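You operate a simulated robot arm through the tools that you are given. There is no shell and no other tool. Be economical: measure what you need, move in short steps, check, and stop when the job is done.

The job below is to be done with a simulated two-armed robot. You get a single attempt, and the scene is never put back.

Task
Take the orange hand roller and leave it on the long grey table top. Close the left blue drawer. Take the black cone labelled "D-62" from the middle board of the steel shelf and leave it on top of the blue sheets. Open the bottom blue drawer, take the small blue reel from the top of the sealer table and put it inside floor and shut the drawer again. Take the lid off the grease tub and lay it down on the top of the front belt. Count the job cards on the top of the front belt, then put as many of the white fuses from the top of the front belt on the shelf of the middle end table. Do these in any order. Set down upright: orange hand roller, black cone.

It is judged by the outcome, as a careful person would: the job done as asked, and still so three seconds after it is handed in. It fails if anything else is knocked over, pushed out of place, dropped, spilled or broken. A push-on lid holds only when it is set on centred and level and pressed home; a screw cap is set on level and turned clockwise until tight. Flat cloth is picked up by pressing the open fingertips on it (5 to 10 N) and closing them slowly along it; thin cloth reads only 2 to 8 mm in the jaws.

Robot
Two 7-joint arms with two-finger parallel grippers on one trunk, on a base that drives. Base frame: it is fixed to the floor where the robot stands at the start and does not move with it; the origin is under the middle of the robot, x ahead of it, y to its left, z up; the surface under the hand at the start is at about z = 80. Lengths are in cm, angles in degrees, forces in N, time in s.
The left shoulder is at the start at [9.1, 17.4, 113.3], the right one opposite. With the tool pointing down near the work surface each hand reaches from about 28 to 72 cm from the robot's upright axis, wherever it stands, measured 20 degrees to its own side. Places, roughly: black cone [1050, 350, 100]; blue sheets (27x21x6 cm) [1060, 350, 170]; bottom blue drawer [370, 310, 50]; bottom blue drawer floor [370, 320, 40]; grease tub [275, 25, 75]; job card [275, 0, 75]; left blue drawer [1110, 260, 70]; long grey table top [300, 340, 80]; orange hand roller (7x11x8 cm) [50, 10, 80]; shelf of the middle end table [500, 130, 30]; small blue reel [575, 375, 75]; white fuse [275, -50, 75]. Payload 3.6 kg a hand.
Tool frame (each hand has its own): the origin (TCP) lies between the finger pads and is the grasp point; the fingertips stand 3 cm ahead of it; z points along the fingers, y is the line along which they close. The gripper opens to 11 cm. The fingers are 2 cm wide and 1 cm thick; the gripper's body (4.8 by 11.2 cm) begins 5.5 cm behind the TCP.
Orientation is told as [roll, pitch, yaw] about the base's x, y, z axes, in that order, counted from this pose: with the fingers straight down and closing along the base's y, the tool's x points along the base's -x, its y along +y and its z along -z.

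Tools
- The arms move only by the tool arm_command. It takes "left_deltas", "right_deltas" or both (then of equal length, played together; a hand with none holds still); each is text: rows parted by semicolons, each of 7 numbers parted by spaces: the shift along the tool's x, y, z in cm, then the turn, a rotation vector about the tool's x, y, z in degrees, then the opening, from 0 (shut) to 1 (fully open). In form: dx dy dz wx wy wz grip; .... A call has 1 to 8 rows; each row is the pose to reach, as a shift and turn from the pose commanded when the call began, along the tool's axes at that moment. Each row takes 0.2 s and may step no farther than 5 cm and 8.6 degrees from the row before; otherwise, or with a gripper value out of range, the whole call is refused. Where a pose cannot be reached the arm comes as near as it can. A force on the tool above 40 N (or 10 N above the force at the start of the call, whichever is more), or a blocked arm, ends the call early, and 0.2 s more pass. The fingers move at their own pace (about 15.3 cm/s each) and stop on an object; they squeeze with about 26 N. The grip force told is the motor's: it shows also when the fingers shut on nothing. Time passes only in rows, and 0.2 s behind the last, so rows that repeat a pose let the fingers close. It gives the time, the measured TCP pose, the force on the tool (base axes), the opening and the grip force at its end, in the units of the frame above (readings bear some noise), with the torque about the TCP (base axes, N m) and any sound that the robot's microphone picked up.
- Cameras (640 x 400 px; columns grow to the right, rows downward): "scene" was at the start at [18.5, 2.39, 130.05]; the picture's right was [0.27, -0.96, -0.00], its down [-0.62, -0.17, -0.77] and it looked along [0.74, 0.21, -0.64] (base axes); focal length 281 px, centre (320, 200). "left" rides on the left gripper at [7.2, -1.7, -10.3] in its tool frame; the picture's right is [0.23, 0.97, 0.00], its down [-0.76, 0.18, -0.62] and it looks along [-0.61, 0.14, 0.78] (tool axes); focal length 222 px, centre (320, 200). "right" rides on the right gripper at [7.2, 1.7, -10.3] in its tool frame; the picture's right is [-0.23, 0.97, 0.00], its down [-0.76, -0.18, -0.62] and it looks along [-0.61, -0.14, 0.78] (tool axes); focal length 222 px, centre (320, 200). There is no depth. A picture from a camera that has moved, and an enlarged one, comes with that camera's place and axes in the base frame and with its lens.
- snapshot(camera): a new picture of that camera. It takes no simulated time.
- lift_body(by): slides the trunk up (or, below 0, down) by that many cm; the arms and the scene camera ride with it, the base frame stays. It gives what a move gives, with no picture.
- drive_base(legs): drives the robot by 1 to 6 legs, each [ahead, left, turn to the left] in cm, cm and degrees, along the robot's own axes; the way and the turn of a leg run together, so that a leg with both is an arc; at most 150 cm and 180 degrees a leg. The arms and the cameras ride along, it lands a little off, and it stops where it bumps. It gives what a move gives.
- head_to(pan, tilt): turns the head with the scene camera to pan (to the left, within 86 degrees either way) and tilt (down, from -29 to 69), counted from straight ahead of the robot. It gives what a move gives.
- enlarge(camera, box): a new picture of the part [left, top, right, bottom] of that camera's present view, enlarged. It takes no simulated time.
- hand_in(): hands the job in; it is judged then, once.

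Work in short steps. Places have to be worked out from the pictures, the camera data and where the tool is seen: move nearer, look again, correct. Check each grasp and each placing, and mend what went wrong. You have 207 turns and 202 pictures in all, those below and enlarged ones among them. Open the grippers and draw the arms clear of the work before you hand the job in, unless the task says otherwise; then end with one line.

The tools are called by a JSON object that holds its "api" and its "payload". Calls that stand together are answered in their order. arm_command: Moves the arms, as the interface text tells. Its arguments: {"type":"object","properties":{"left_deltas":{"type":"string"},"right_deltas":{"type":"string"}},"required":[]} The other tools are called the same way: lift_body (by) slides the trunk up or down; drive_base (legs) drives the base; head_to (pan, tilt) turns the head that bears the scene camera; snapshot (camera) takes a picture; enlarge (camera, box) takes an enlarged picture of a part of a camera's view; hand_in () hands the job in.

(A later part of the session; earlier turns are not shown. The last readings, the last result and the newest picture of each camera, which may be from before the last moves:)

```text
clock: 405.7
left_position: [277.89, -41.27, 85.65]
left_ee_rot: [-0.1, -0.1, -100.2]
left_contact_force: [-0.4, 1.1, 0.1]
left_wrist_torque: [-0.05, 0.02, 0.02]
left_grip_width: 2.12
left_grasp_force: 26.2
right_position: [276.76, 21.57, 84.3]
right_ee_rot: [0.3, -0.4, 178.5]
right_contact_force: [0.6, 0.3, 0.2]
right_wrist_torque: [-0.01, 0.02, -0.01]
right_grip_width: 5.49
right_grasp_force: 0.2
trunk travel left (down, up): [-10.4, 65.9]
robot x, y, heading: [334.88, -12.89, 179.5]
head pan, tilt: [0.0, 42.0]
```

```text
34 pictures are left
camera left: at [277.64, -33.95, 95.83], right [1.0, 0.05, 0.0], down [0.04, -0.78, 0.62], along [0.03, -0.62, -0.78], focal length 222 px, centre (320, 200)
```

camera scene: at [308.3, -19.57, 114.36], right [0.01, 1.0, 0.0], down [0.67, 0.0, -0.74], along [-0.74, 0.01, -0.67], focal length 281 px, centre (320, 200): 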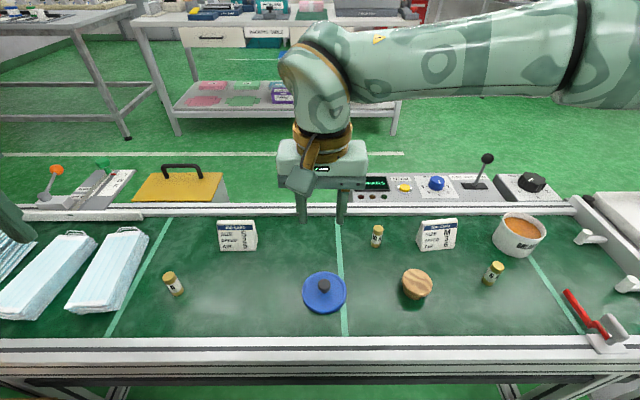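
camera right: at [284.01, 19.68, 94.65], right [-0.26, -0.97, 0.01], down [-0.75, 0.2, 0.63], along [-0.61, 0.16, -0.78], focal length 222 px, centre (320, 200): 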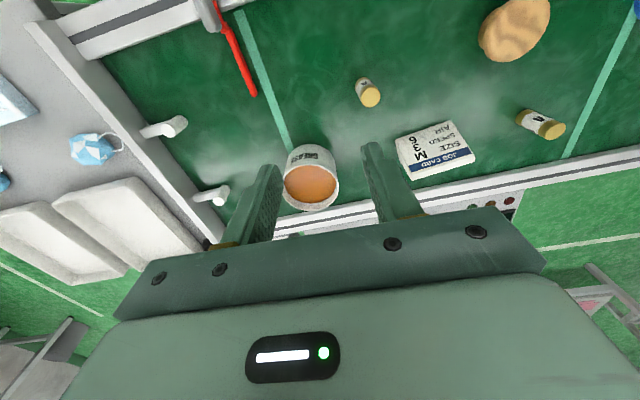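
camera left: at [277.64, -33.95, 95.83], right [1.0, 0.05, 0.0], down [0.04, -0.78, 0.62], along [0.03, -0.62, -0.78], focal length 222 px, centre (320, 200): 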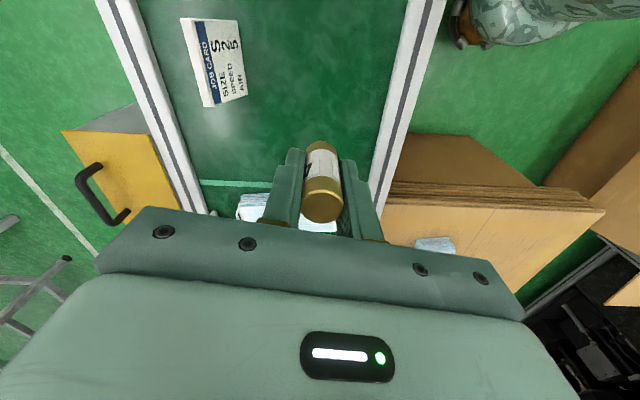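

Fuse two is at (275.6, 15.8). I shift over it, lower, and close.

{"api": "arm_command", "payload": {"right_deltas": "-0.5 3 0 0 0 0 0.5;-1.05 5.9 1 0 0 0 0.5;-1.05 5.9 5.5 0 0 0 0.5;-1.05 5.9 10 0 0 0 0.5;-1.05 5.9 14.5 0 0 0 0.5;-1.05 5.9 18.7 0 0 0 0.5;-1.05 5.9 18.7 0 0 0 0.2;-1.05 5.9 18.7 0 0 0 0"}}

{"api": "arm_command", "payload": {"right_deltas": "0 0 0 0 0 0 0;0 0 -4.5 0 0 0 0;0 0 -9 0 0 0 0;0 0 -13.5 0 0 0 0;0 0 -18 0 0 0 0;0 0 -20 0 0 0 0"}}

{"api": "snapshot", "payload": {"camera": "right"}}

{"api": "snapshot", "payload": {"camera": "scene"}}

```text
clock: 407.5
left_position: [277.91, -41.36, 85.5]
left_ee_rot: [-0.1, 0.0, -100.3]
left_contact_force: [-0.9, -0.5, -0.8]
left_wrist_torque: [-0.01, 0.0, 0.02]
left_grip_width: 2.11
left_grasp_force: 26.0
right_position: [275.27, 15.7, 65.66]
right_ee_rot: [0.1, -0.4, 178.2]
right_contact_force: [-0.3, 0.0, -1.2]
right_wrist_torque: [0.01, -0.01, -0.01]
right_grip_width: 2.1
right_grasp_force: 26.1
trunk travel left (down, up): [-10.4, 65.9]
robot x, y, heading: [334.98, -13.17, 179.5]
head pan, tilt: [0.0, 42.0]
```

```text
clock: 408.9
left_position: [277.92, -41.48, 85.56]
left_ee_rot: [-0.1, 0.1, -100.2]
left_contact_force: [0.2, -0.5, -0.4]
left_wrist_torque: [0.01, 0.0, 0.0]
left_grip_width: 2.1
left_grasp_force: 26.1
right_position: [275.56, 15.57, 85.63]
right_ee_rot: [0.2, -0.3, 178.3]
right_contact_force: [-0.3, 0.7, -0.7]
right_wrist_torque: [-0.02, 0.04, 0.0]
right_grip_width: 2.11
right_grasp_force: 26.0
trunk travel left (down, up): [-10.4, 65.9]
robot x, y, heading: [335.3, -12.89, 179.6]
head pan, tilt: [0.0, 42.0]
```

```text
33 pictures are left
camera right: at [282.71, 13.75, 96.04], right [-0.26, -0.97, 0.01], down [-0.75, 0.2, 0.63], along [-0.61, 0.16, -0.78], focal length 222 px, centre (320, 200)
```

right: 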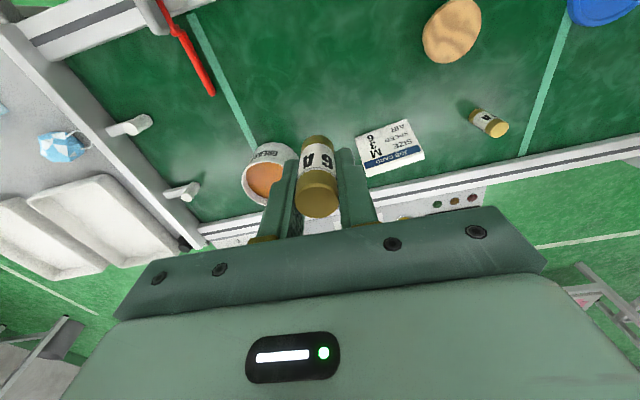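

```text
32 pictures are left
camera scene: at [308.31, -12.45, 114.35], right [0.01, 1.0, 0.0], down [0.67, -0.01, -0.74], along [-0.74, 0.01, -0.67], focal length 281 px, centre (320, 200)
```

scene: 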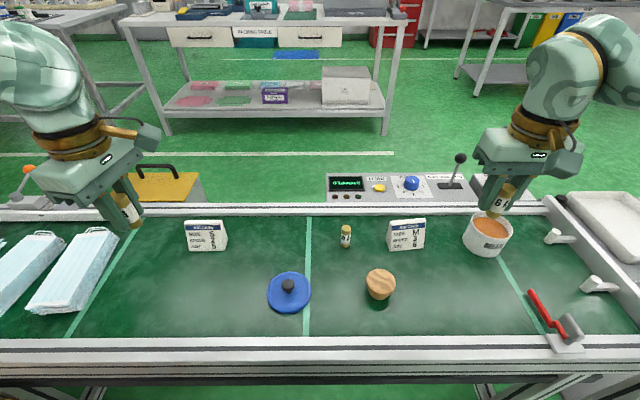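

Both fuses are in hand; one remains on the belt. I back out, go north and turn round to find the middle end table near (500, 130).

{"api": "drive_base", "payload": {"legs": [[-45, 0, 0], [0, -120, 0], [0, 0, -160]]}}

{"api": "head_to", "payload": {"pan": -10, "tilt": 30}}

{"api": "snapshot", "payload": {"camera": "scene"}}

```text
clock: 411.2
left_position: [316.75, -41.89, 85.85]
left_ee_rot: [-0.3, -0.1, -99.8]
left_contact_force: [0.1, 0.1, 0.4]
left_wrist_torque: [-0.01, 0.01, 0.04]
left_grip_width: 2.14
left_grasp_force: 25.9
right_position: [313.87, 15.16, 85.79]
right_ee_rot: [0.3, -0.7, 178.7]
right_contact_force: [0.9, -0.6, 0.0]
right_wrist_torque: [-0.02, 0.06, -0.01]
right_grip_width: 2.11
right_grasp_force: 26.0
trunk travel left (down, up): [-10.4, 65.9]
robot x, y, heading: [372.86, -12.78, 179.9]
head pan, tilt: [0.0, 42.0]
stopped in leg 1: the robot was blocked; the commanded pose is now the measured one
```

```text
clock: 412.0
left_position: [316.28, -41.94, 85.5]
left_ee_rot: [-0.2, -0.1, -99.9]
left_contact_force: [-0.1, 0.3, -1.0]
left_wrist_torque: [-0.01, 0.02, -0.02]
left_grip_width: 2.13
left_grasp_force: 26.1
right_position: [313.59, 15.18, 85.62]
right_ee_rot: [0.2, -0.4, 178.7]
right_contact_force: [0.0, 0.2, -0.3]
right_wrist_torque: [-0.03, 0.0, 0.03]
right_grip_width: 2.09
right_grasp_force: 25.7
trunk travel left (down, up): [-10.4, 65.9]
robot x, y, heading: [373.32, -13.16, 180.0]
head pan, tilt: [-10.0, 30.0]
```

```text
31 pictures are left
camera scene: at [345.99, -11.26, 116.18], right [0.18, 0.98, 0.0], down [0.49, -0.09, -0.87], along [-0.85, 0.15, -0.5], focal length 281 px, centre (320, 200)
```

scene: 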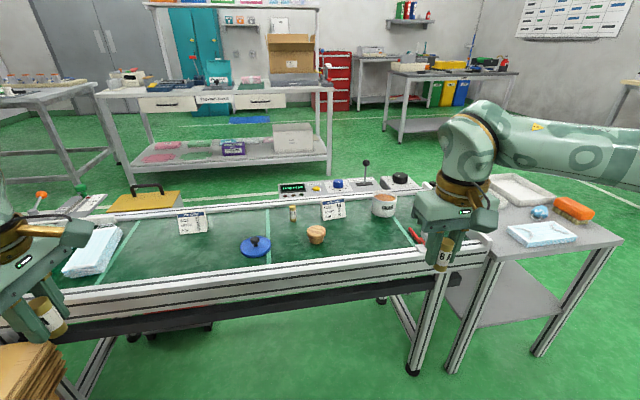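

Something behind stopped me lightly at x≈373. I step forward 4 cm, go north along the belt, then turn to look.

{"api": "drive_base", "payload": {"legs": [[5, 0, 0], [0, -60, 0]]}}

{"api": "head_to", "payload": {"pan": 86, "tilt": 30}}

{"api": "snapshot", "payload": {"camera": "scene"}}

```text
clock: 415.9
left_position: [311.6, 17.22, 85.54]
left_ee_rot: [-0.2, 0.1, -99.4]
left_contact_force: [0.0, 0.3, -0.3]
left_wrist_torque: [0.0, 0.04, 0.02]
left_grip_width: 2.12
left_grasp_force: 26.3
right_position: [308.41, 74.25, 85.73]
right_ee_rot: [0.4, -0.4, 179.1]
right_contact_force: [-0.3, 0.1, -0.1]
right_wrist_torque: [0.0, 0.01, 0.0]
right_grip_width: 2.09
right_grasp_force: 25.9
trunk travel left (down, up): [-10.4, 65.9]
robot x, y, heading: [367.98, 46.42, -179.7]
head pan, tilt: [-10.0, 30.0]
```

```text
clock: 417.6
left_position: [311.53, 17.17, 85.52]
left_ee_rot: [-0.2, 0.0, -99.4]
left_contact_force: [-0.6, 0.5, -0.5]
left_wrist_torque: [-0.01, -0.01, 0.02]
left_grip_width: 2.13
left_grasp_force: 25.8
right_position: [308.4, 74.15, 85.57]
right_ee_rot: [0.3, -0.4, 179.0]
right_contact_force: [-0.3, -0.2, -1.2]
right_wrist_torque: [-0.01, 0.0, 0.0]
right_grip_width: 2.11
right_grasp_force: 25.4
trunk travel left (down, up): [-10.4, 65.9]
robot x, y, heading: [368.12, 46.82, -179.7]
head pan, tilt: [85.9, 30.0]
```

```text
30 pictures are left
camera scene: at [349.28, 37.55, 116.19], right [-1.0, 0.07, 0.0], down [0.03, 0.5, -0.87], along [-0.06, -0.86, -0.5], focal length 281 px, centre (320, 200)
```

scene: 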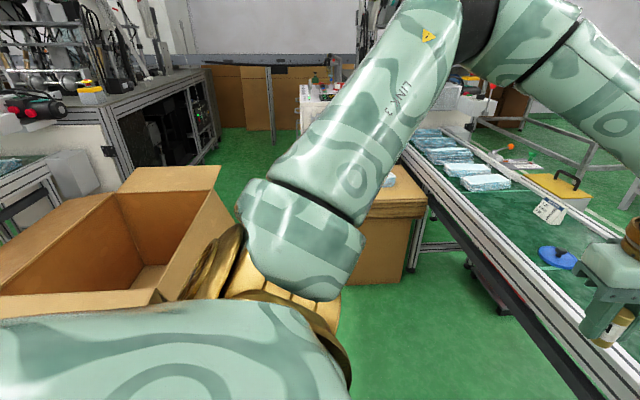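

An open carton stands behind where I was; it looks undisturbed. I continue north and turn to face the middle end table.

{"api": "drive_base", "payload": {"legs": [[0, -85, 0], [0, 0, -170]]}}

{"api": "head_to", "payload": {"pan": 0, "tilt": 30}}

{"api": "snapshot", "payload": {"camera": "scene"}}

```text
clock: 429.0
left_position: [420.03, 167.43, 85.58]
left_ee_rot: [-0.1, 0.0, 88.8]
left_contact_force: [-0.1, -0.9, -0.2]
left_wrist_torque: [0.01, -0.03, 0.0]
left_grip_width: 2.13
left_grasp_force: 25.8
right_position: [431.26, 111.47, 85.62]
right_ee_rot: [0.3, -0.4, 7.2]
right_contact_force: [-0.2, 0.3, 0.7]
right_wrist_torque: [0.02, 0.02, 0.01]
right_grip_width: 2.11
right_grasp_force: 25.9
trunk travel left (down, up): [-10.4, 65.9]
robot x, y, heading: [368.19, 130.16, 8.2]
head pan, tilt: [85.9, 30.0]
```

```text
clock: 430.6
left_position: [419.98, 167.5, 85.51]
left_ee_rot: [-0.2, 0.0, 88.6]
left_contact_force: [-0.5, -0.2, -1.0]
left_wrist_torque: [-0.01, -0.01, 0.01]
left_grip_width: 2.12
left_grasp_force: 25.9
right_position: [431.17, 111.45, 85.54]
right_ee_rot: [0.1, -0.4, 7.2]
right_contact_force: [0.3, 0.2, -0.6]
right_wrist_torque: [0.02, 0.02, 0.02]
right_grip_width: 2.14
right_grasp_force: 25.8
trunk travel left (down, up): [-10.4, 65.9]
robot x, y, heading: [368.58, 130.83, 8.5]
head pan, tilt: [0.0, 30.0]
```

```text
29 pictures are left
camera scene: at [395.43, 134.44, 116.18], right [0.15, -0.99, 0.0], down [-0.5, -0.07, -0.87], along [0.86, 0.13, -0.5], focal length 281 px, centre (320, 200)
```

scene: 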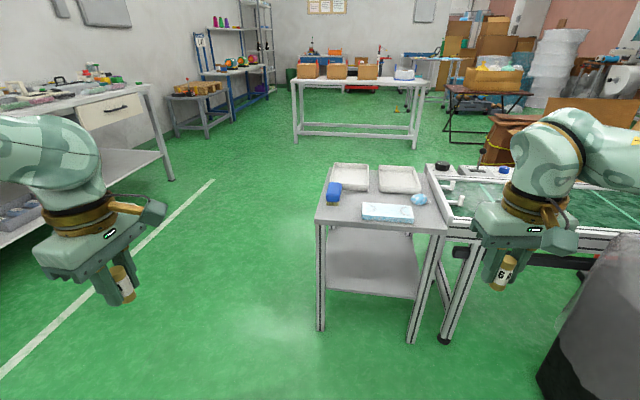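

The middle end table's front is at x≈475 (y 107–147), its shelf at z≈28. I lower the trunk fully, square up, and line the right hand up with the shelf.

{"api": "lift_body", "payload": {"by": -10.3}}

{"api": "drive_base", "payload": {"legs": [[0, 0, -8.5], [30, 24, 0]]}}

{"api": "arm_command", "payload": {"right_deltas": "0.5 0 4 0 -5.6 0 0;1 0 8 0 -11.2 0 0;1.5 0 12 0 -16.8 0 0;2 0 16 0 -22.5 0 0;2.5 0 20 0 -28 0 0;3 0 24 0 -33.7 0 0;3.5 0 28 0 -39.4 0 0;4 0 31 0 -45 0 0", "left_deltas": "0 0 0 0 0 8 0;0 0 0 0 0 16 0;0 0 0 0 0 24 0;0 0 0 0 0 32 0;0 0 0 0 0 40 0;0 0 0 0 0 48 0;0 0 0 0 0 56 0;0 0 0 0 0 64 0"}}

{"api": "snapshot", "payload": {"camera": "scene"}}

```text
clock: 432.0
left_position: [420.04, 167.56, 75.41]
left_ee_rot: [-0.2, 0.0, 88.8]
left_contact_force: [-0.2, -0.1, -0.6]
left_wrist_torque: [0.02, 0.01, 0.01]
left_grip_width: 2.11
left_grasp_force: 25.9
right_position: [431.11, 111.51, 75.42]
right_ee_rot: [0.2, -0.5, 7.2]
right_contact_force: [0.2, -0.1, -0.3]
right_wrist_torque: [0.0, -0.02, 0.0]
right_grip_width: 2.09
right_grasp_force: 25.2
trunk travel left (down, up): [-0.1, 76.2]
robot x, y, heading: [368.2, 130.31, 8.3]
head pan, tilt: [0.0, 30.0]
```

```text
clock: 435.1
left_position: [455.4, 183.21, 75.24]
left_ee_rot: [-0.2, 0.0, 80.2]
left_contact_force: [-0.3, -0.2, -0.5]
left_wrist_torque: [0.02, -0.01, -0.01]
left_grip_width: 2.14
left_grasp_force: 25.9
right_position: [458.22, 126.29, 75.36]
right_ee_rot: [0.2, -0.4, -1.4]
right_contact_force: [-0.1, 0.1, -0.1]
right_wrist_torque: [0.04, 0.03, 0.05]
right_grip_width: 2.09
right_grasp_force: 25.8
trunk travel left (down, up): [-0.1, 76.2]
robot x, y, heading: [398.73, 154.17, -0.0]
head pan, tilt: [0.0, 30.0]
```

```text
clock: 436.9
left_position: [455.42, 183.37, 75.25]
left_ee_rot: [0.0, -0.1, 16.1]
left_contact_force: [0.6, -1.5, -0.7]
left_wrist_torque: [0.03, 0.01, 0.0]
left_grip_width: 2.12
left_grasp_force: 25.9
right_position: [458.07, 120.35, 55.48]
right_ee_rot: [2.8, -35.3, -2.2]
right_contact_force: [0.3, 0.5, -0.1]
right_wrist_torque: [-0.02, 0.03, 0.03]
right_grip_width: 2.12
right_grasp_force: 25.9
right hand out of reach, approached as far as the arm can: row 5, 6, 7, 8
trunk travel left (down, up): [-0.1, 76.2]
robot x, y, heading: [398.67, 154.35, -0.2]
head pan, tilt: [0.0, 30.0]
```

```text
28 pictures are left
camera scene: at [432.78, 154.23, 105.03], right [0.0, -1.0, 0.0], down [-0.5, 0.0, -0.87], along [0.87, 0.0, -0.5], focal length 281 px, centre (320, 200)
```

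scene: 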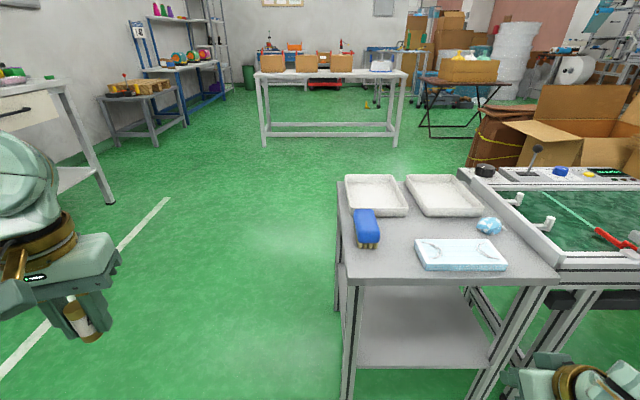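

Too far out to get that low. I draw the hand in and across while lowering it.

{"api": "arm_command", "payload": {"right_deltas": "3.4 2.3 1.5 0 -1.5 0 0;6.8 4.6 3 0 -3 0 0;10.2 6.9 4.5 0 -5 0 0;13.5 9.1 6 0 -7 0 0;16.9 11.4 7.4 0 -9 0 0;20.3 13.7 8.9 0 -10 0 0;20.3 13.7 8.9 0 -10 0 0", "left_deltas": "0 0 0 0 0 8 0;0 0 0 0 0 14 0;0 0 0 0 0 14 0;0 0 0 0 0 14 0;0 0 0 0 0 14 0;0 0 0 0 0 14 0;0 0 0 0 0 14 0"}}

{"api": "snapshot", "payload": {"camera": "scene"}}

```text
clock: 438.5
left_position: [455.5, 183.2, 75.4]
left_ee_rot: [-0.1, -0.2, 2.1]
left_contact_force: [0.7, -0.3, -0.6]
left_wrist_torque: [0.0, 0.01, -0.02]
left_grip_width: 2.12
left_grasp_force: 26.1
right_position: [447.05, 121.93, 31.02]
right_ee_rot: [10.3, -46.2, -5.5]
right_contact_force: [-0.2, -0.1, -1.0]
right_wrist_torque: [0.04, 0.0, 0.02]
right_grip_width: 2.12
right_grasp_force: 26.1
right hand out of reach, approached as far as the arm can: row 1, 2, 3, 4, 5, 6, 7
trunk travel left (down, up): [-0.1, 76.2]
robot x, y, heading: [398.64, 154.38, -0.4]
head pan, tilt: [0.0, 30.0]
```

```text
27 pictures are left
camera scene: at [432.72, 154.18, 105.05], right [0.0, -1.0, 0.0], down [-0.5, 0.0, -0.87], along [0.87, 0.0, -0.5], focal length 281 px, centre (320, 200)
```

scene: 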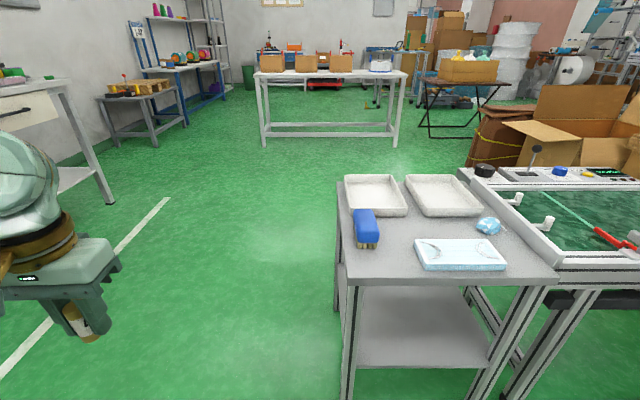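

Now the fuse is at z≈31, pointing 44° down, in front of the shelf. I raise 4 cm and drive forward 30 cm.

{"api": "arm_command", "payload": {"right_deltas": "-1.5 0 -1.4 0 0 0 0;-2.9 0 -2.8 0 0 0 0;-2.9 0 -2.8 0 0 0 0"}}

{"api": "drive_base", "payload": {"legs": [[28, 0, 0]]}}

{"api": "snapshot", "payload": {"camera": "right"}}

{"api": "snapshot", "payload": {"camera": "scene"}}

```text
clock: 439.3
left_position: [455.47, 183.22, 75.39]
left_ee_rot: [0.0, -0.1, 2.3]
left_contact_force: [0.7, 0.2, 0.1]
left_wrist_torque: [0.02, 0.02, -0.03]
left_grip_width: 2.11
left_grasp_force: 25.9
right_position: [446.86, 120.88, 34.74]
right_ee_rot: [10.9, -46.0, -5.6]
right_contact_force: [-0.1, -0.7, -1.1]
right_wrist_torque: [0.01, 0.01, 0.01]
right_grip_width: 2.1
right_grasp_force: 26.0
right hand out of reach, approached as far as the arm can: row 2, 3
trunk travel left (down, up): [-0.1, 76.2]
robot x, y, heading: [398.32, 154.23, -0.2]
head pan, tilt: [0.0, 30.0]
```

```text
clock: 441.2
left_position: [484.01, 183.33, 75.23]
left_ee_rot: [-0.1, -0.2, 2.3]
left_contact_force: [0.2, 0.7, -0.6]
left_wrist_torque: [0.02, -0.01, 0.02]
left_grip_width: 2.13
left_grasp_force: 26.1
right_position: [475.52, 121.1, 34.78]
right_ee_rot: [10.8, -46.1, -5.3]
right_contact_force: [0.5, 0.4, 0.5]
right_wrist_torque: [0.0, -0.01, 0.01]
right_grip_width: 2.12
right_grasp_force: 26.7
trunk travel left (down, up): [-0.1, 76.2]
robot x, y, heading: [427.03, 154.08, 0.1]
head pan, tilt: [0.0, 30.0]
```

```text
26 pictures are left
camera right: at [462.98, 121.95, 36.94], right [0.11, 0.95, 0.29], down [0.08, -0.3, 0.95], along [0.99, -0.08, -0.11], focal length 222 px, centre (320, 200)
```

right: 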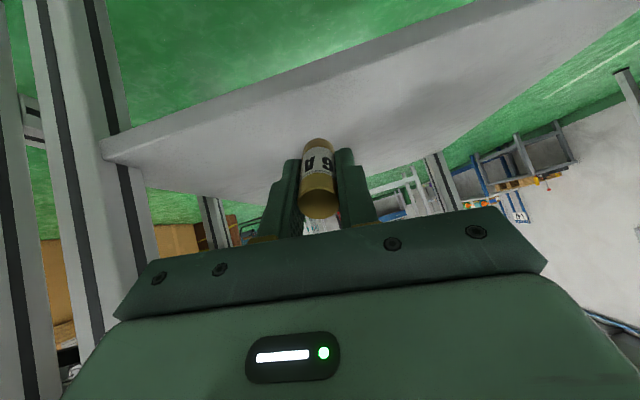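

```text
25 pictures are left
camera scene: at [461.32, 154.34, 105.03], right [0.0, -1.0, 0.0], down [-0.5, 0.0, -0.87], along [0.87, 0.0, -0.5], focal length 281 px, centre (320, 200)
```

scene: 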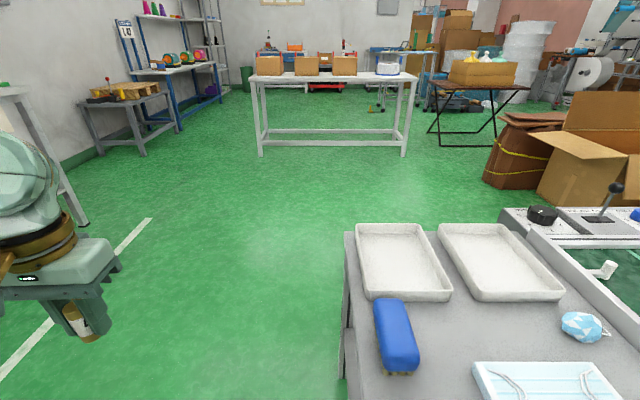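

The shelf's front edge is at x≈478, with the fuse's lower end just at it. I drive 7 cm further in.

{"api": "drive_base", "payload": {"legs": [[7.5, 0, 0]]}}

{"api": "arm_command", "payload": {"right_deltas": "0.5 0 0.5 0 0 0 0;1 0 1 0 0 0 0;1.5 0 1.4 0 0 0 0;1.9 0 1.8 0 0 0 0;2.3 0 2.2 0 0 0 0;2.7 0 2.6 0 0 0 0"}}

{"api": "snapshot", "payload": {"camera": "right"}}

```text
clock: 442.3
left_position: [491.43, 183.42, 75.25]
left_ee_rot: [0.0, -0.1, 2.4]
left_contact_force: [-0.1, -0.3, -0.5]
left_wrist_torque: [-0.01, -0.01, -0.01]
left_grip_width: 2.14
left_grasp_force: 26.4
right_position: [482.97, 121.03, 34.73]
right_ee_rot: [10.9, -46.0, -5.4]
right_contact_force: [-0.1, 0.8, -0.2]
right_wrist_torque: [0.0, -0.01, 0.01]
right_grip_width: 2.11
right_grasp_force: 25.8
trunk travel left (down, up): [-0.1, 76.2]
robot x, y, heading: [434.81, 154.35, -0.1]
head pan, tilt: [0.0, 30.0]
```

```text
clock: 443.7
left_position: [491.1, 183.57, 75.46]
left_ee_rot: [-0.1, -0.3, 2.4]
left_contact_force: [-0.7, 0.4, 0.4]
left_wrist_torque: [-0.03, 0.01, -0.03]
left_grip_width: 2.13
left_grasp_force: 26.3
right_position: [483.13, 121.73, 31.57]
right_ee_rot: [10.8, -46.5, -5.2]
right_contact_force: [-2.5, -1.5, 21.3]
right_wrist_torque: [0.03, -0.91, -0.11]
right_grip_width: 2.06
right_grasp_force: 20.2
trunk travel left (down, up): [-0.1, 76.2]
robot x, y, heading: [434.99, 154.17, 0.0]
head pan, tilt: [0.0, 30.0]
```

```text
24 pictures are left
camera right: at [470.57, 122.49, 33.52], right [0.11, 0.95, 0.29], down [0.08, -0.3, 0.95], along [0.99, -0.08, -0.11], focal length 222 px, centre (320, 200)
```

right: 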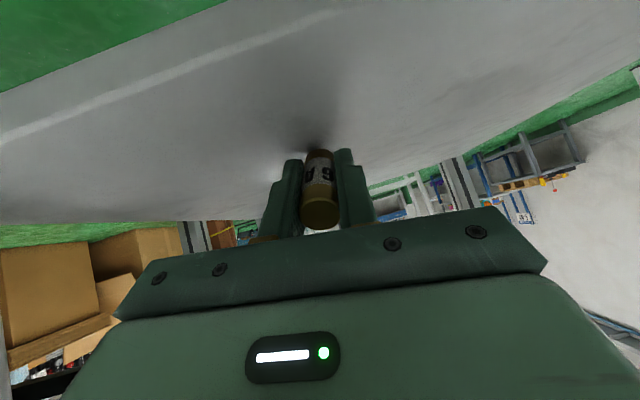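

The fuse's lower end stands on the shelf. I open a little so it settles between the fingers, then more, and look.

{"api": "arm_command", "payload": {"right_deltas": "0 0 -0.2 0 0 0 0.24;0 0 -0.2 0 0 0 0.26;0 0 -0.2 0 0 0 0.3;0 0 -0.2 0 0 0 0.45;0 0 -0.2 0 0 0 0.45"}}

{"api": "snapshot", "payload": {"camera": "right"}}

```text
clock: 444.9
left_position: [491.26, 183.6, 75.41]
left_ee_rot: [-0.1, -0.1, 2.4]
left_contact_force: [0.3, 0.0, -0.3]
left_wrist_torque: [-0.01, 0.01, -0.02]
left_grip_width: 2.11
left_grasp_force: 26.1
right_position: [482.81, 121.72, 31.65]
right_ee_rot: [11.0, -46.2, -5.3]
right_contact_force: [0.8, 22.9, 22.4]
right_wrist_torque: [0.21, -0.41, 0.38]
right_grip_width: 3.67
right_grasp_force: 0.0
trunk travel left (down, up): [-0.1, 76.2]
robot x, y, heading: [434.73, 154.14, -0.2]
head pan, tilt: [0.0, 30.0]
```

```text
23 pictures are left
camera right: at [470.3, 122.6, 33.66], right [0.11, 0.95, 0.29], down [0.08, -0.3, 0.95], along [0.99, -0.08, -0.11], focal length 222 px, centre (320, 200)
```

right: 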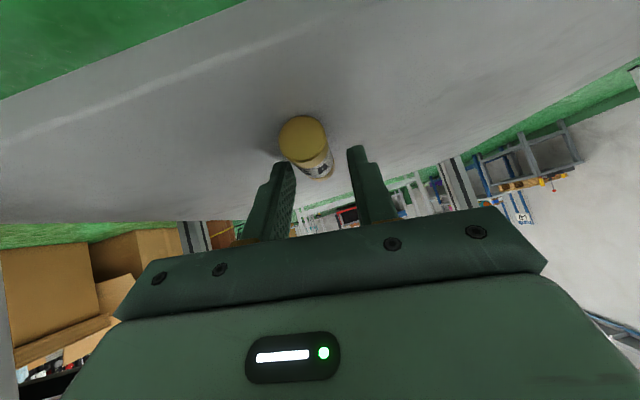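

The fuse lies on the shelf between the fingers. I raise the hand straight up, then back out, and check.

{"api": "arm_command", "payload": {"right_deltas": "-0.7 0 -0.7 0 0 0 0.5;-1.5 0 -1.5 0 0 0 0.5;-2.5 0 -2.5 0 0 0 0.5;-3.5 0 -3.5 0 0 0 0.5;-3.5 0 -3.5 0 0 0 0.5"}}

{"api": "drive_base", "payload": {"legs": [[-30, 0, 0]]}}

{"api": "snapshot", "payload": {"camera": "right"}}

{"api": "snapshot", "payload": {"camera": "scene"}}

```text
clock: 446.1
left_position: [491.43, 183.43, 75.35]
left_ee_rot: [0.0, -0.1, 2.5]
left_contact_force: [0.5, 0.9, 0.2]
left_wrist_torque: [0.03, -0.02, 0.0]
left_grip_width: 2.14
left_grasp_force: 25.1
right_position: [482.79, 120.8, 36.19]
right_ee_rot: [11.1, -46.0, -5.5]
right_contact_force: [0.0, 0.3, 0.1]
right_wrist_torque: [-0.04, -0.01, 0.03]
right_grip_width: 5.5
right_grasp_force: 0.0
trunk travel left (down, up): [-0.1, 76.2]
robot x, y, heading: [434.67, 154.36, -0.1]
head pan, tilt: [0.0, 30.0]
```

```text
clock: 448.1
left_position: [461.29, 183.68, 75.29]
left_ee_rot: [-0.1, -0.1, 2.6]
left_contact_force: [0.2, 0.0, 0.0]
left_wrist_torque: [0.0, 0.0, 0.04]
left_grip_width: 2.1
left_grasp_force: 25.8
right_position: [453.0, 121.11, 36.04]
right_ee_rot: [11.1, -46.1, -5.2]
right_contact_force: [-0.1, -0.5, -0.5]
right_wrist_torque: [-0.01, 0.02, 0.0]
right_grip_width: 5.5
right_grasp_force: 0.0
trunk travel left (down, up): [-0.1, 76.2]
robot x, y, heading: [404.73, 153.86, 0.3]
head pan, tilt: [0.0, 30.0]
```

```text
22 pictures are left
camera right: at [440.43, 121.78, 38.24], right [0.11, 0.95, 0.29], down [0.09, -0.3, 0.95], along [0.99, -0.08, -0.11], focal length 222 px, centre (320, 200)
```

right: 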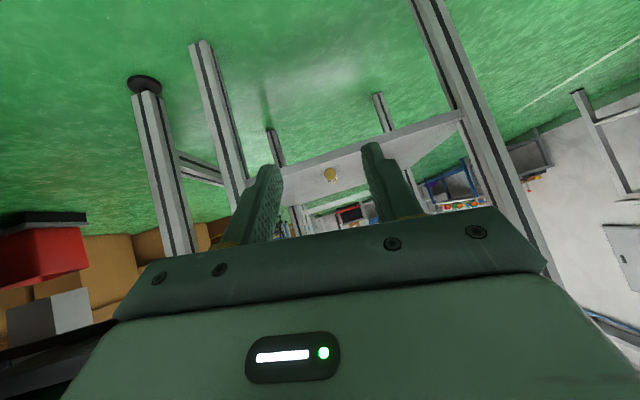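

```text
21 pictures are left
camera scene: at [438.81, 154.4, 105.04], right [0.01, -1.0, 0.0], down [-0.5, 0.0, -0.87], along [0.87, 0.01, -0.5], focal length 281 px, centre (320, 200)
```

scene: 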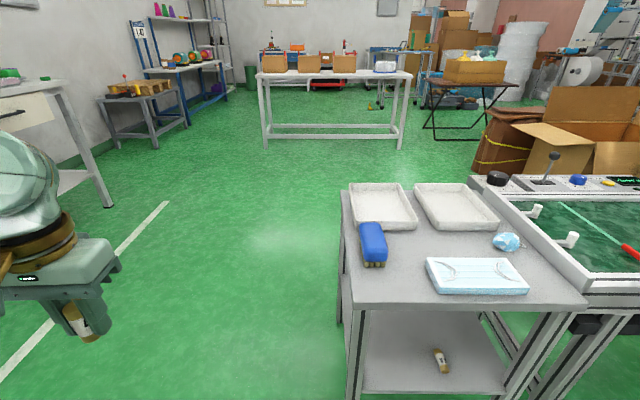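

The first fuse lies on the shelf. Now I tuck the right hand up and back, while pitching the left hand forward and down with the second fuse.

{"api": "arm_command", "payload": {"right_deltas": "-1.9 1 -3.8 0 5.75 0 0.5;-3.8 2 -7.7 0 11.5 0 0.5;-5.7 3 -11.5 0 17.25 0 0.5;-7.7 4 -15.4 0 23 0 0.5;-9.6 5 -19.2 0 28.75 0 0.5;-11.5 6 -23 0 34.5 0 0.5;-13.4 7 -26.9 0 40.2 0 0.5;-15.3 8 -30.7 0 46 0 0.5", "left_deltas": "1 0 4.7 0 -5.7 0 0;2 0 9.4 0 -11.4 0 0;3 0 14.1 0 -17.1 0 0;4.2 0 18.8 0 -22.8 0 0;5.3 0 23.5 0 -28.5 0 0;6.4 0 28.2 0 -34.2 0 0;7.5 0 32.9 0 -40 0 0;8.5 0 37.6 0 -46 0 0"}}

{"api": "drive_base", "payload": {"legs": [[0, -51, 0]]}}

{"api": "snapshot", "payload": {"camera": "scene"}}

```text
clock: 449.9
left_position: [455.54, 185.11, 44.03]
left_ee_rot: [-0.2, -46.2, 2.6]
left_contact_force: [0.1, -0.2, -0.7]
left_wrist_torque: [0.01, 0.05, 0.01]
left_grip_width: 2.11
left_grasp_force: 26.3
left hand out of reach, approached as far as the arm can: row 7, 8
right_position: [446.76, 121.32, 69.0]
right_ee_rot: [7.7, -0.3, 2.9]
right_contact_force: [0.5, 0.3, -1.0]
right_wrist_torque: [0.02, 0.0, -0.01]
right_grip_width: 5.49
right_grasp_force: 0.0
right hand out of reach, approached as far as the arm can: row 1, 2, 3, 5, 6, 7, 8
trunk travel left (down, up): [-0.1, 76.2]
robot x, y, heading: [404.72, 153.94, 0.5]
head pan, tilt: [0.0, 30.0]
```

```text
clock: 452.9
left_position: [455.82, 134.09, 43.94]
left_ee_rot: [-0.1, -46.0, 2.7]
left_contact_force: [0.5, -0.6, -0.5]
left_wrist_torque: [-0.01, -0.02, 0.03]
left_grip_width: 2.11
left_grasp_force: 25.4
right_position: [446.97, 70.49, 68.84]
right_ee_rot: [7.6, -0.6, 2.8]
right_contact_force: [-0.1, 0.5, -0.3]
right_wrist_torque: [-0.01, -0.02, 0.05]
right_grip_width: 5.5
right_grasp_force: 0.0
trunk travel left (down, up): [-0.1, 76.2]
robot x, y, heading: [404.87, 103.23, 0.3]
head pan, tilt: [0.0, 30.0]
```

```text
20 pictures are left
camera scene: at [439.13, 103.53, 105.03], right [0.01, -1.0, 0.0], down [-0.5, 0.0, -0.87], along [0.87, 0.0, -0.5], focal length 281 px, centre (320, 200)
```

scene: 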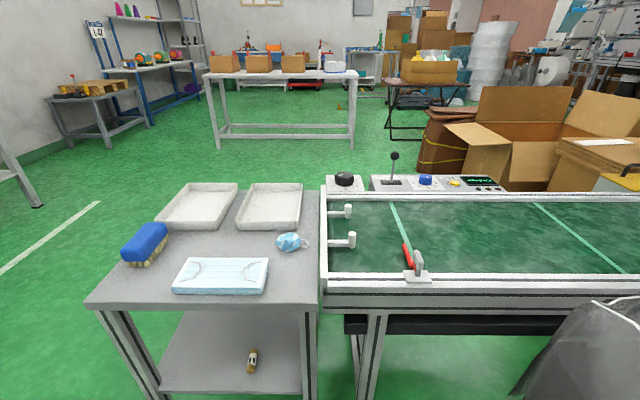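

The left hand lines up with the shelf's left half. I lower it to z≈35 drawing it in a bit, and raise/retract the right hand clear of the belt rail.

{"api": "arm_command", "payload": {"left_deltas": "2.6 0 0.4 0 0 0 0;5.2 0 0.8 0 0 0 0;7.8 0 1.2 0 0 0 0;10.3 0 1.6 0 0 0 0;10.3 0 1.6 0 0 0 0", "right_deltas": "2 0 -4 0 0 0 0.5;4 0 -8 0 0 0 0.5;6 0 -12 0 0 0 0.5;8 0 -16 0 0 0 0.5;8 0 -16 0 0 0 0.5"}}

```text
clock: 454.1
left_position: [453.75, 136.54, 44.06]
left_ee_rot: [-0.1, -45.8, 2.7]
left_contact_force: [0.9, 0.3, -0.1]
left_wrist_torque: [0.04, -0.01, 0.01]
left_grip_width: 2.11
left_grasp_force: 25.8
left hand out of reach, approached as far as the arm can: row 1, 2, 3, 4, 5
right_position: [440.48, 71.87, 85.25]
right_ee_rot: [7.9, -0.5, 2.7]
right_contact_force: [0.0, -0.3, 0.4]
right_wrist_torque: [0.03, -0.03, 0.01]
right_grip_width: 5.49
right_grasp_force: 0.0
right hand out of reach, approached as far as the arm can: row 1, 2, 3, 4, 5
trunk travel left (down, up): [-0.1, 76.2]
robot x, y, heading: [404.89, 103.18, 0.4]
head pan, tilt: [0.0, 30.0]
```

The left arm is held up at z≈44 by its joint limits. I mimic the right arm's successful pose by tilting the hand slightly inward and moving outward while lowering.

{"api": "arm_command", "payload": {"left_deltas": "1.6 1 1.5 3 0 0 0;3.2 2 3.1 6 0 0 0;4.8 3 4.6 9 0 0 0;6.5 4 6.2 12 0 0 0;6.5 4 6.2 12 0 0 0"}}

```text
clock: 455.3
left_position: [454.84, 140.79, 42.61]
left_ee_rot: [-11.9, -46.0, 2.5]
left_contact_force: [0.0, 0.6, -0.5]
left_wrist_torque: [-0.03, 0.02, -0.02]
left_grip_width: 2.11
left_grasp_force: 26.0
left hand out of reach, approached as far as the arm can: row 1, 2, 3, 4, 5
right_position: [440.62, 71.92, 85.2]
right_ee_rot: [7.8, -0.5, 2.7]
right_contact_force: [-0.7, -0.1, 0.6]
right_wrist_torque: [0.01, 0.03, -0.01]
right_grip_width: 5.51
right_grasp_force: 0.0
trunk travel left (down, up): [-0.1, 76.2]
robot x, y, heading: [404.79, 103.87, 0.1]
head pan, tilt: [0.0, 30.0]
```

That arm cannot go lower. Instead I will set this fuse on a free spot of the end table's top, and let the right hand place it as before. First I bring the left hand upright and up.

{"api": "arm_command", "payload": {"left_deltas": "-3.4 -1 -3.2 -1.5 5.75 0 0;-6.8 -2 -6.4 -3 11.5 0 0;-10.2 -3 -9.6 -4.5 17.3 0 0;-13.6 -4 -12.8 -6 23 0 0;-17 -5 -16 -7.5 28.7 0 0;-20.4 -6 -19.2 -9 34.5 0 0;-23.8 -7 -22.4 -10.5 40.2 0 0;-27.2 -8 -25.6 -12 46 0 0"}}

{"api": "lift_body", "payload": {"by": 12}}

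{"api": "drive_base", "payload": {"legs": [[26, 0, 0]]}}

{"api": "snapshot", "payload": {"camera": "scene"}}

```text
clock: 457.1
left_position: [454.67, 138.43, 80.85]
left_ee_rot: [2.3, -0.2, -1.5]
left_contact_force: [0.1, 0.3, -0.3]
left_wrist_torque: [0.0, -0.05, 0.01]
left_grip_width: 2.1
left_grasp_force: 26.1
right_position: [440.61, 71.76, 85.1]
right_ee_rot: [7.8, -0.6, 2.7]
right_contact_force: [-0.3, 0.5, 0.5]
right_wrist_torque: [-0.02, -0.02, 0.02]
right_grip_width: 5.5
right_grasp_force: 0.1
trunk travel left (down, up): [-0.1, 76.2]
robot x, y, heading: [404.92, 103.44, 0.2]
head pan, tilt: [0.0, 30.0]
```

```text
clock: 458.6
left_position: [454.51, 138.42, 92.93]
left_ee_rot: [2.2, -0.2, -1.3]
left_contact_force: [1.0, 0.1, -0.7]
left_wrist_torque: [0.0, -0.02, 0.0]
left_grip_width: 2.11
left_grasp_force: 26.6
right_position: [440.67, 71.95, 97.05]
right_ee_rot: [7.7, -0.5, 2.7]
right_contact_force: [0.1, -1.0, -0.2]
right_wrist_torque: [0.03, 0.03, -0.02]
right_grip_width: 5.52
right_grasp_force: 0.0
trunk travel left (down, up): [-12.1, 64.2]
robot x, y, heading: [405.13, 103.35, 0.5]
head pan, tilt: [0.0, 30.0]
```

```text
clock: 460.5
left_position: [480.6, 138.63, 93.04]
left_ee_rot: [2.4, -0.1, -1.4]
left_contact_force: [0.2, -0.2, -0.9]
left_wrist_torque: [-0.01, 0.01, 0.0]
left_grip_width: 2.11
left_grasp_force: 25.9
right_position: [466.74, 72.19, 97.05]
right_ee_rot: [7.7, -0.5, 3.0]
right_contact_force: [0.5, 0.2, -0.9]
right_wrist_torque: [0.01, -0.01, -0.02]
right_grip_width: 5.5
right_grasp_force: 0.0
trunk travel left (down, up): [-12.1, 64.2]
robot x, y, heading: [431.48, 103.7, 0.2]
head pan, tilt: [0.0, 30.0]
```

```text
19 pictures are left
camera scene: at [457.77, 103.71, 117.98], right [0.01, -1.0, 0.0], down [-0.5, 0.0, -0.87], along [0.87, 0.01, -0.5], focal length 281 px, centre (320, 200)
```

scene: 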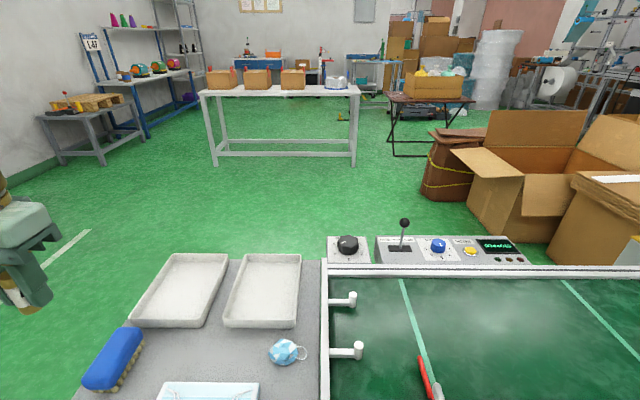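

The free patch on the table top is around (491.5, 128). I move the left hand over it, lower to z≈74, and look.

{"api": "arm_command", "payload": {"left_deltas": "-2.7 -2.7 2 0 0 0 0;-5.4 -5.4 4 0 0 0 0;-8.1 -8.1 7 0 0 0 0;-10.9 -10.8 10 0 0 0 0;-10.9 -10.8 14 0 0 0 0;-10.9 -10.8 18 0 0 0 0;-10.9 -10.8 18 0 0 0 0"}}

{"api": "snapshot", "payload": {"camera": "left"}}

{"api": "snapshot", "payload": {"camera": "scene"}}

```text
clock: 462.1
left_position: [491.42, 128.44, 74.74]
left_ee_rot: [2.4, -0.3, -1.2]
left_contact_force: [-0.1, -0.1, -0.1]
left_wrist_torque: [0.01, 0.0, 0.02]
left_grip_width: 2.14
left_grasp_force: 26.1
right_position: [466.82, 72.25, 97.14]
right_ee_rot: [7.8, -0.5, 2.9]
right_contact_force: [-0.1, -0.1, 0.2]
right_wrist_torque: [-0.02, 0.02, -0.02]
right_grip_width: 5.51
right_grasp_force: 0.1
trunk travel left (down, up): [-12.1, 64.2]
robot x, y, heading: [431.33, 103.69, 0.5]
head pan, tilt: [0.0, 30.0]
```

```text
18 pictures are left
camera left: at [484.17, 126.34, 84.75], right [-0.2, 0.98, 0.04], down [0.76, 0.13, 0.63], along [0.61, 0.16, -0.77], focal length 222 px, centre (320, 200)
```

left: 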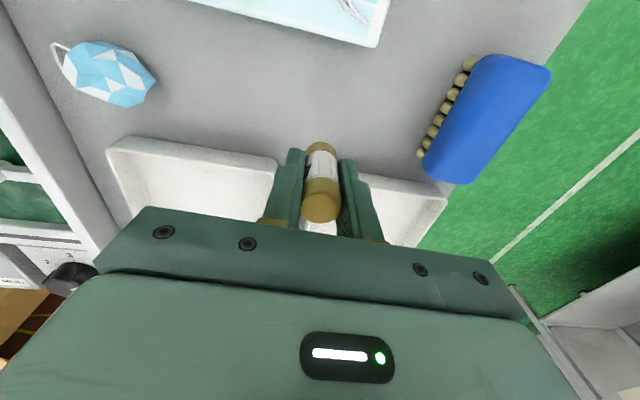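

```text
17 pictures are left
camera scene: at [457.67, 103.69, 118.02], right [0.01, -1.0, 0.0], down [-0.5, 0.0, -0.87], along [0.87, 0.01, -0.5], focal length 281 px, centre (320, 200)
```

scene: 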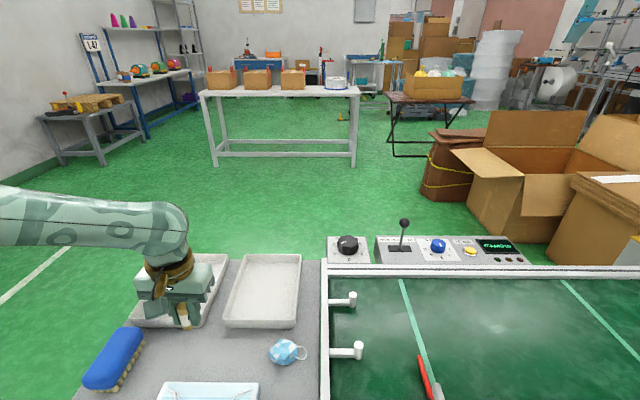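

The spot directly below is bare table between mask and trays. I lower until contact.

{"api": "arm_command", "payload": {"left_deltas": "0.8 0 3 0 0 0 0;0.8 0 6 0 0 0 0;0.8 0 7.2 0 0 0 0;0.8 0 8 0 0 0 0;0.8 0 8.7 0 0 0 0;0.8 0 9.4 0 0 0 0;0.8 0 10 0 0 0 0"}}

```text
clock: 463.7
left_position: [490.51, 128.87, 65.09]
left_ee_rot: [2.4, -0.6, -1.2]
left_contact_force: [-2.8, 3.0, 29.8]
left_wrist_torque: [-0.23, 0.18, -0.08]
left_grip_width: 2.14
left_grasp_force: 26.0
right_position: [466.57, 72.26, 97.14]
right_ee_rot: [7.8, -0.6, 2.8]
right_contact_force: [-0.7, -0.5, -0.2]
right_wrist_torque: [-0.02, -0.03, 0.01]
right_grip_width: 5.5
right_grasp_force: 0.0
trunk travel left (down, up): [-12.1, 64.2]
robot x, y, heading: [431.22, 103.49, 0.3]
head pan, tilt: [0.0, 30.0]
```

The fuse stands on the table. I release it, rise, and move so the right hand can reach it.

{"api": "arm_command", "payload": {"left_deltas": "0 0 -0.4 0 0 0 0;0 0 -0.4 0 0 0 0.4;0 0 -0.4 0 0 0 0.45;0 0 -4.5 0 0 0 0.45;0 0 -9 0 0 0 0.45;0 0 -13.5 0 0 0 0.45;0 0 -18 0 0 0 0.45;2 2 -22 0 0 0 0.45"}}

{"api": "drive_base", "payload": {"legs": [[0, 52, 0]]}}

{"api": "arm_command", "payload": {"right_deltas": "-2.5 0 1.5 -2 0 0 0.5;-5 0 3 -4 0 0 0.5;-7.5 0 4.5 -6 0 0 0.5;-10 0 6 -7.8 0 0 0.5;-13 0 8 -7.8 0 0 0.5;-16 0 10 -7.8 0 0 0.5;-19 0 12 -7.8 0 0 0.5;-21 0 13 -7.8 0 0 0.5"}}

{"api": "snapshot", "payload": {"camera": "right"}}

{"api": "snapshot", "payload": {"camera": "scene"}}

```text
clock: 465.5
left_position: [488.63, 129.95, 86.89]
left_ee_rot: [2.4, -0.3, -1.3]
left_contact_force: [0.1, 0.3, 1.2]
left_wrist_torque: [-0.05, 0.01, -0.03]
left_grip_width: 4.95
left_grasp_force: 0.0
right_position: [466.67, 72.2, 97.12]
right_ee_rot: [7.7, -0.7, 2.9]
right_contact_force: [1.1, 0.4, 0.5]
right_wrist_torque: [0.0, 0.01, -0.02]
right_grip_width: 5.49
right_grasp_force: 0.0
trunk travel left (down, up): [-12.1, 64.2]
robot x, y, heading: [431.46, 103.48, 0.5]
head pan, tilt: [0.0, 30.0]
```

```text
clock: 468.5
left_position: [488.82, 181.87, 86.72]
left_ee_rot: [2.4, -0.4, -1.9]
left_contact_force: [-0.1, 0.6, -0.1]
left_wrist_torque: [-0.04, 0.03, -0.02]
left_grip_width: 4.96
left_grasp_force: 0.1
right_position: [466.32, 124.38, 97.16]
right_ee_rot: [7.7, -0.5, 2.4]
right_contact_force: [0.4, 0.2, 0.0]
right_wrist_torque: [0.02, -0.01, -0.01]
right_grip_width: 5.5
right_grasp_force: 0.0
trunk travel left (down, up): [-12.1, 64.2]
robot x, y, heading: [431.12, 156.11, 0.1]
head pan, tilt: [0.0, 30.0]
```

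```text
clock: 470.3
left_position: [488.91, 181.88, 86.8]
left_ee_rot: [2.5, -0.2, -1.7]
left_contact_force: [0.1, -0.5, 0.8]
left_wrist_torque: [0.0, -0.03, 0.04]
left_grip_width: 4.96
left_grasp_force: 0.1
right_position: [487.47, 126.94, 84.21]
right_ee_rot: [15.5, -0.5, 2.3]
right_contact_force: [0.2, 0.1, 0.0]
right_wrist_torque: [-0.01, -0.01, 0.01]
right_grip_width: 5.51
right_grasp_force: 0.0
trunk travel left (down, up): [-12.1, 64.2]
robot x, y, heading: [431.08, 156.22, -0.0]
head pan, tilt: [0.0, 30.0]
```

```text
16 pictures are left
camera right: at [480.11, 125.46, 94.71], right [0.19, 0.95, 0.26], down [0.77, -0.31, 0.56], along [0.61, 0.1, -0.79], focal length 222 px, centre (320, 200)
```

right: 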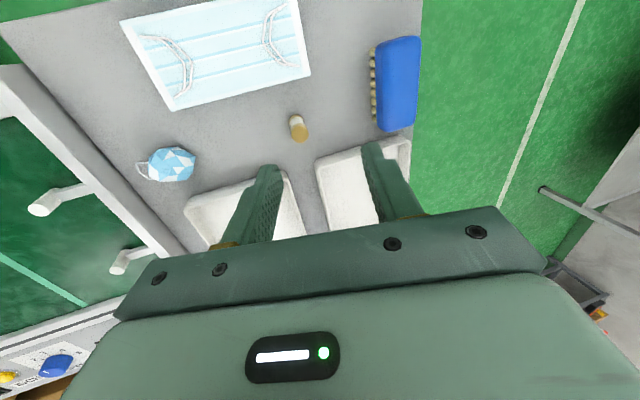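

```text
15 pictures are left
camera scene: at [457.58, 155.88, 117.99], right [0.0, -1.0, 0.0], down [-0.5, 0.0, -0.87], along [0.87, 0.0, -0.5], focal length 281 px, centre (320, 200)
```

scene: 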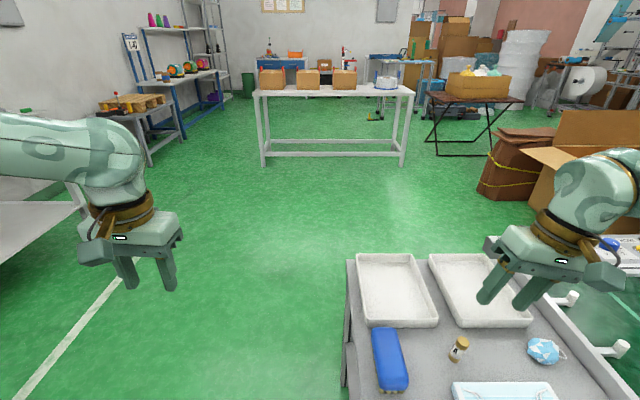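

The roll was corrected the wrong way; I level it and centre the hand over the fuse at (490.8, 128.7).

{"api": "arm_command", "payload": {"right_deltas": "-1.7 0.8 0 7.8 0 1 0.5;-3.4 1.6 0.3 15.5 0 2 0.5;-3.4 1.6 0.3 15.5 0 2 0.5"}}

{"api": "snapshot", "payload": {"camera": "right"}}

```text
clock: 471.1
left_position: [488.91, 181.87, 86.62]
left_ee_rot: [2.4, -0.3, -1.7]
left_contact_force: [0.5, 0.3, -0.6]
left_wrist_torque: [0.0, -0.03, -0.01]
left_grip_width: 4.94
left_grasp_force: 0.1
right_position: [490.71, 128.89, 84.44]
right_ee_rot: [0.0, -0.3, 0.4]
right_contact_force: [-0.2, 0.9, 0.4]
right_wrist_torque: [-0.01, 0.02, -0.01]
right_grip_width: 5.49
right_grasp_force: 0.0
trunk travel left (down, up): [-12.1, 64.2]
robot x, y, heading: [430.83, 155.83, -0.2]
head pan, tilt: [0.0, 30.0]
```

```text
14 pictures are left
camera right: at [483.38, 130.35, 94.82], right [0.22, 0.98, 0.0], down [0.76, -0.17, 0.63], along [0.61, -0.14, -0.78], focal length 222 px, centre (320, 200)
```

right: 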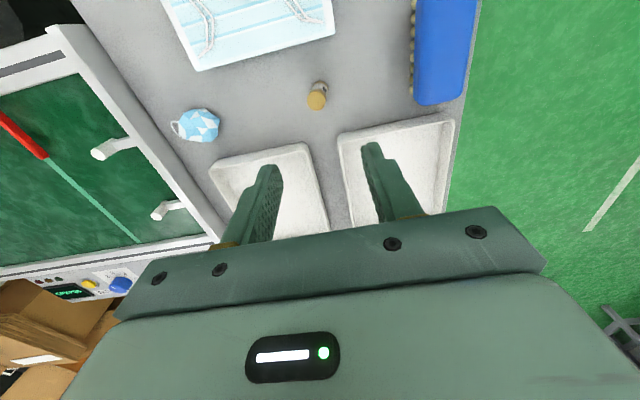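

Centred. I lower and close on the fuse, then lift.

{"api": "arm_command", "payload": {"right_deltas": "0 -0.2 4.5 0 0 0 0.5;0 -0.2 9 0 0 0 0.5;0 -0.2 13.5 0 0 0 0.5;0 -0.2 17 0 0 0 0.5;0 -0.2 19.2 0 0 0 0.5;0 -0.2 19.2 0 0 0 0.2;0 -0.2 19.2 0 0 0 0;0 -0.2 19.2 0 0 0 0"}}

{"api": "arm_command", "payload": {"right_deltas": "0 0 -4.5 0 0 0 0;0 0 -9 0 0 0 0;0 0 -13.5 0 0 0 0;0 0 -18 0 0 0 0;0 0 -18 0 0 0 0"}}

```text
clock: 472.9
left_position: [488.83, 182.03, 86.71]
left_ee_rot: [2.3, -0.2, -1.8]
left_contact_force: [-1.0, 0.4, 0.8]
left_wrist_torque: [-0.01, 0.02, -0.05]
left_grip_width: 4.95
left_grasp_force: 0.1
right_position: [490.75, 128.72, 65.23]
right_ee_rot: [0.1, -0.1, 0.5]
right_contact_force: [-0.3, 0.0, 0.8]
right_wrist_torque: [0.05, -0.01, 0.02]
right_grip_width: 2.11
right_grasp_force: 25.8
trunk travel left (down, up): [-12.1, 64.2]
robot x, y, heading: [430.83, 156.04, -0.1]
head pan, tilt: [0.0, 30.0]
```

```text
clock: 474.1
left_position: [488.9, 181.86, 86.6]
left_ee_rot: [2.4, -0.2, -1.8]
left_contact_force: [-0.1, 0.1, -0.5]
left_wrist_torque: [0.04, 0.0, -0.02]
left_grip_width: 4.97
left_grasp_force: 0.1
right_position: [490.74, 128.61, 83.13]
right_ee_rot: [0.1, -0.2, 0.4]
right_contact_force: [1.0, -0.1, -1.4]
right_wrist_torque: [0.01, 0.0, -0.02]
right_grip_width: 2.09
right_grasp_force: 26.0
trunk travel left (down, up): [-12.1, 64.2]
robot x, y, heading: [430.82, 156.0, -0.0]
head pan, tilt: [0.0, 30.0]
```

The second fuse is in the right hand. I back out, shift left 11 cm (so it lands beside the first), lower the trunk, and repeat the same reach.

{"api": "drive_base", "payload": {"legs": [[-32, 0, 0], [0, 11, 0]]}}

{"api": "lift_body", "payload": {"by": -12}}

{"api": "arm_command", "payload": {"right_deltas": "0.5 0 3.5 0 -5.6 0 0;1 0 7 0 -11.2 0 0;1.5 0 10.5 0 -16.8 0 0;2 0 14 0 -22.5 0 0;2.5 0 17.5 0 -28 0 0;3 0 21 0 -33.7 0 0;3.5 0 24.5 0 -39.4 0 0;4 0 27 0 -45 0 0"}}

{"api": "arm_command", "payload": {"right_deltas": "3.4 2.3 1.5 0 -1.5 0 0;6.8 4.6 3 0 -3 0 0;10.2 6.9 4.5 0 -5 0 0;13.5 9.1 6 0 -7 0 0;16.9 11.4 7.4 0 -9 0 0;20.3 13.7 8.9 0 -10 0 0;20.3 13.7 8.9 0 -10 0 0"}}

```text
clock: 477.0
left_position: [457.09, 192.82, 86.66]
left_ee_rot: [2.3, -0.3, -2.0]
left_contact_force: [0.5, 0.1, -0.2]
left_wrist_torque: [-0.02, 0.0, -0.04]
left_grip_width: 4.93
left_grasp_force: 0.1
right_position: [458.69, 139.49, 83.24]
right_ee_rot: [0.0, -0.2, 0.2]
right_contact_force: [0.9, 0.5, 0.1]
right_wrist_torque: [-0.03, 0.01, -0.02]
right_grip_width: 2.13
right_grasp_force: 25.8
trunk travel left (down, up): [-12.1, 64.2]
robot x, y, heading: [399.11, 167.06, -0.3]
head pan, tilt: [0.0, 30.0]
```

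```text
clock: 478.5
left_position: [457.03, 192.75, 74.79]
left_ee_rot: [2.4, -0.4, -1.9]
left_contact_force: [-0.7, 0.2, -0.3]
left_wrist_torque: [-0.03, 0.01, -0.03]
left_grip_width: 4.93
left_grasp_force: 0.1
right_position: [458.63, 139.34, 71.28]
right_ee_rot: [0.1, -0.4, 0.1]
right_contact_force: [0.1, -0.4, -0.3]
right_wrist_torque: [0.0, 0.0, 0.04]
right_grip_width: 2.12
right_grasp_force: 26.0
trunk travel left (down, up): [-0.1, 76.2]
robot x, y, heading: [398.85, 166.66, -0.1]
head pan, tilt: [0.0, 30.0]
```

```text
clock: 480.3
left_position: [457.06, 192.73, 74.73]
left_ee_rot: [2.5, -0.3, -2.1]
left_contact_force: [0.1, 0.3, 0.2]
left_wrist_torque: [0.0, -0.02, -0.03]
left_grip_width: 4.94
left_grasp_force: 0.1
right_position: [465.54, 134.06, 53.13]
right_ee_rot: [1.7, -38.5, 0.2]
right_contact_force: [0.5, 0.5, -0.4]
right_wrist_torque: [-0.01, -0.02, 0.02]
right_grip_width: 2.1
right_grasp_force: 26.1
right hand out of reach, approached as far as the arm can: row 6, 7, 8
trunk travel left (down, up): [-0.1, 76.2]
robot x, y, heading: [398.77, 166.88, -0.3]
head pan, tilt: [0.0, 30.0]
```

```text
clock: 482.1
left_position: [457.03, 192.65, 74.86]
left_ee_rot: [2.2, -0.3, -2.3]
left_contact_force: [-0.9, 0.2, -0.3]
left_wrist_torque: [-0.04, -0.04, 0.0]
left_grip_width: 4.96
left_grasp_force: 0.0
right_position: [472.63, 142.52, 48.21]
right_ee_rot: [1.1, -39.7, -1.2]
right_contact_force: [0.0, -0.1, -0.7]
right_wrist_torque: [0.01, 0.03, -0.02]
right_grip_width: 2.09
right_grasp_force: 26.1
right hand out of reach, approached as far as the arm can: row 1, 2, 3, 4, 5, 6, 7
trunk travel left (down, up): [-0.1, 76.2]
robot x, y, heading: [399.17, 167.15, -0.5]
head pan, tilt: [0.0, 30.0]
stopped in row 7 (right hand): the force on the tool passed its limit at 44 N (the readings are from after the stop); the commanded pose is now the measured one
```

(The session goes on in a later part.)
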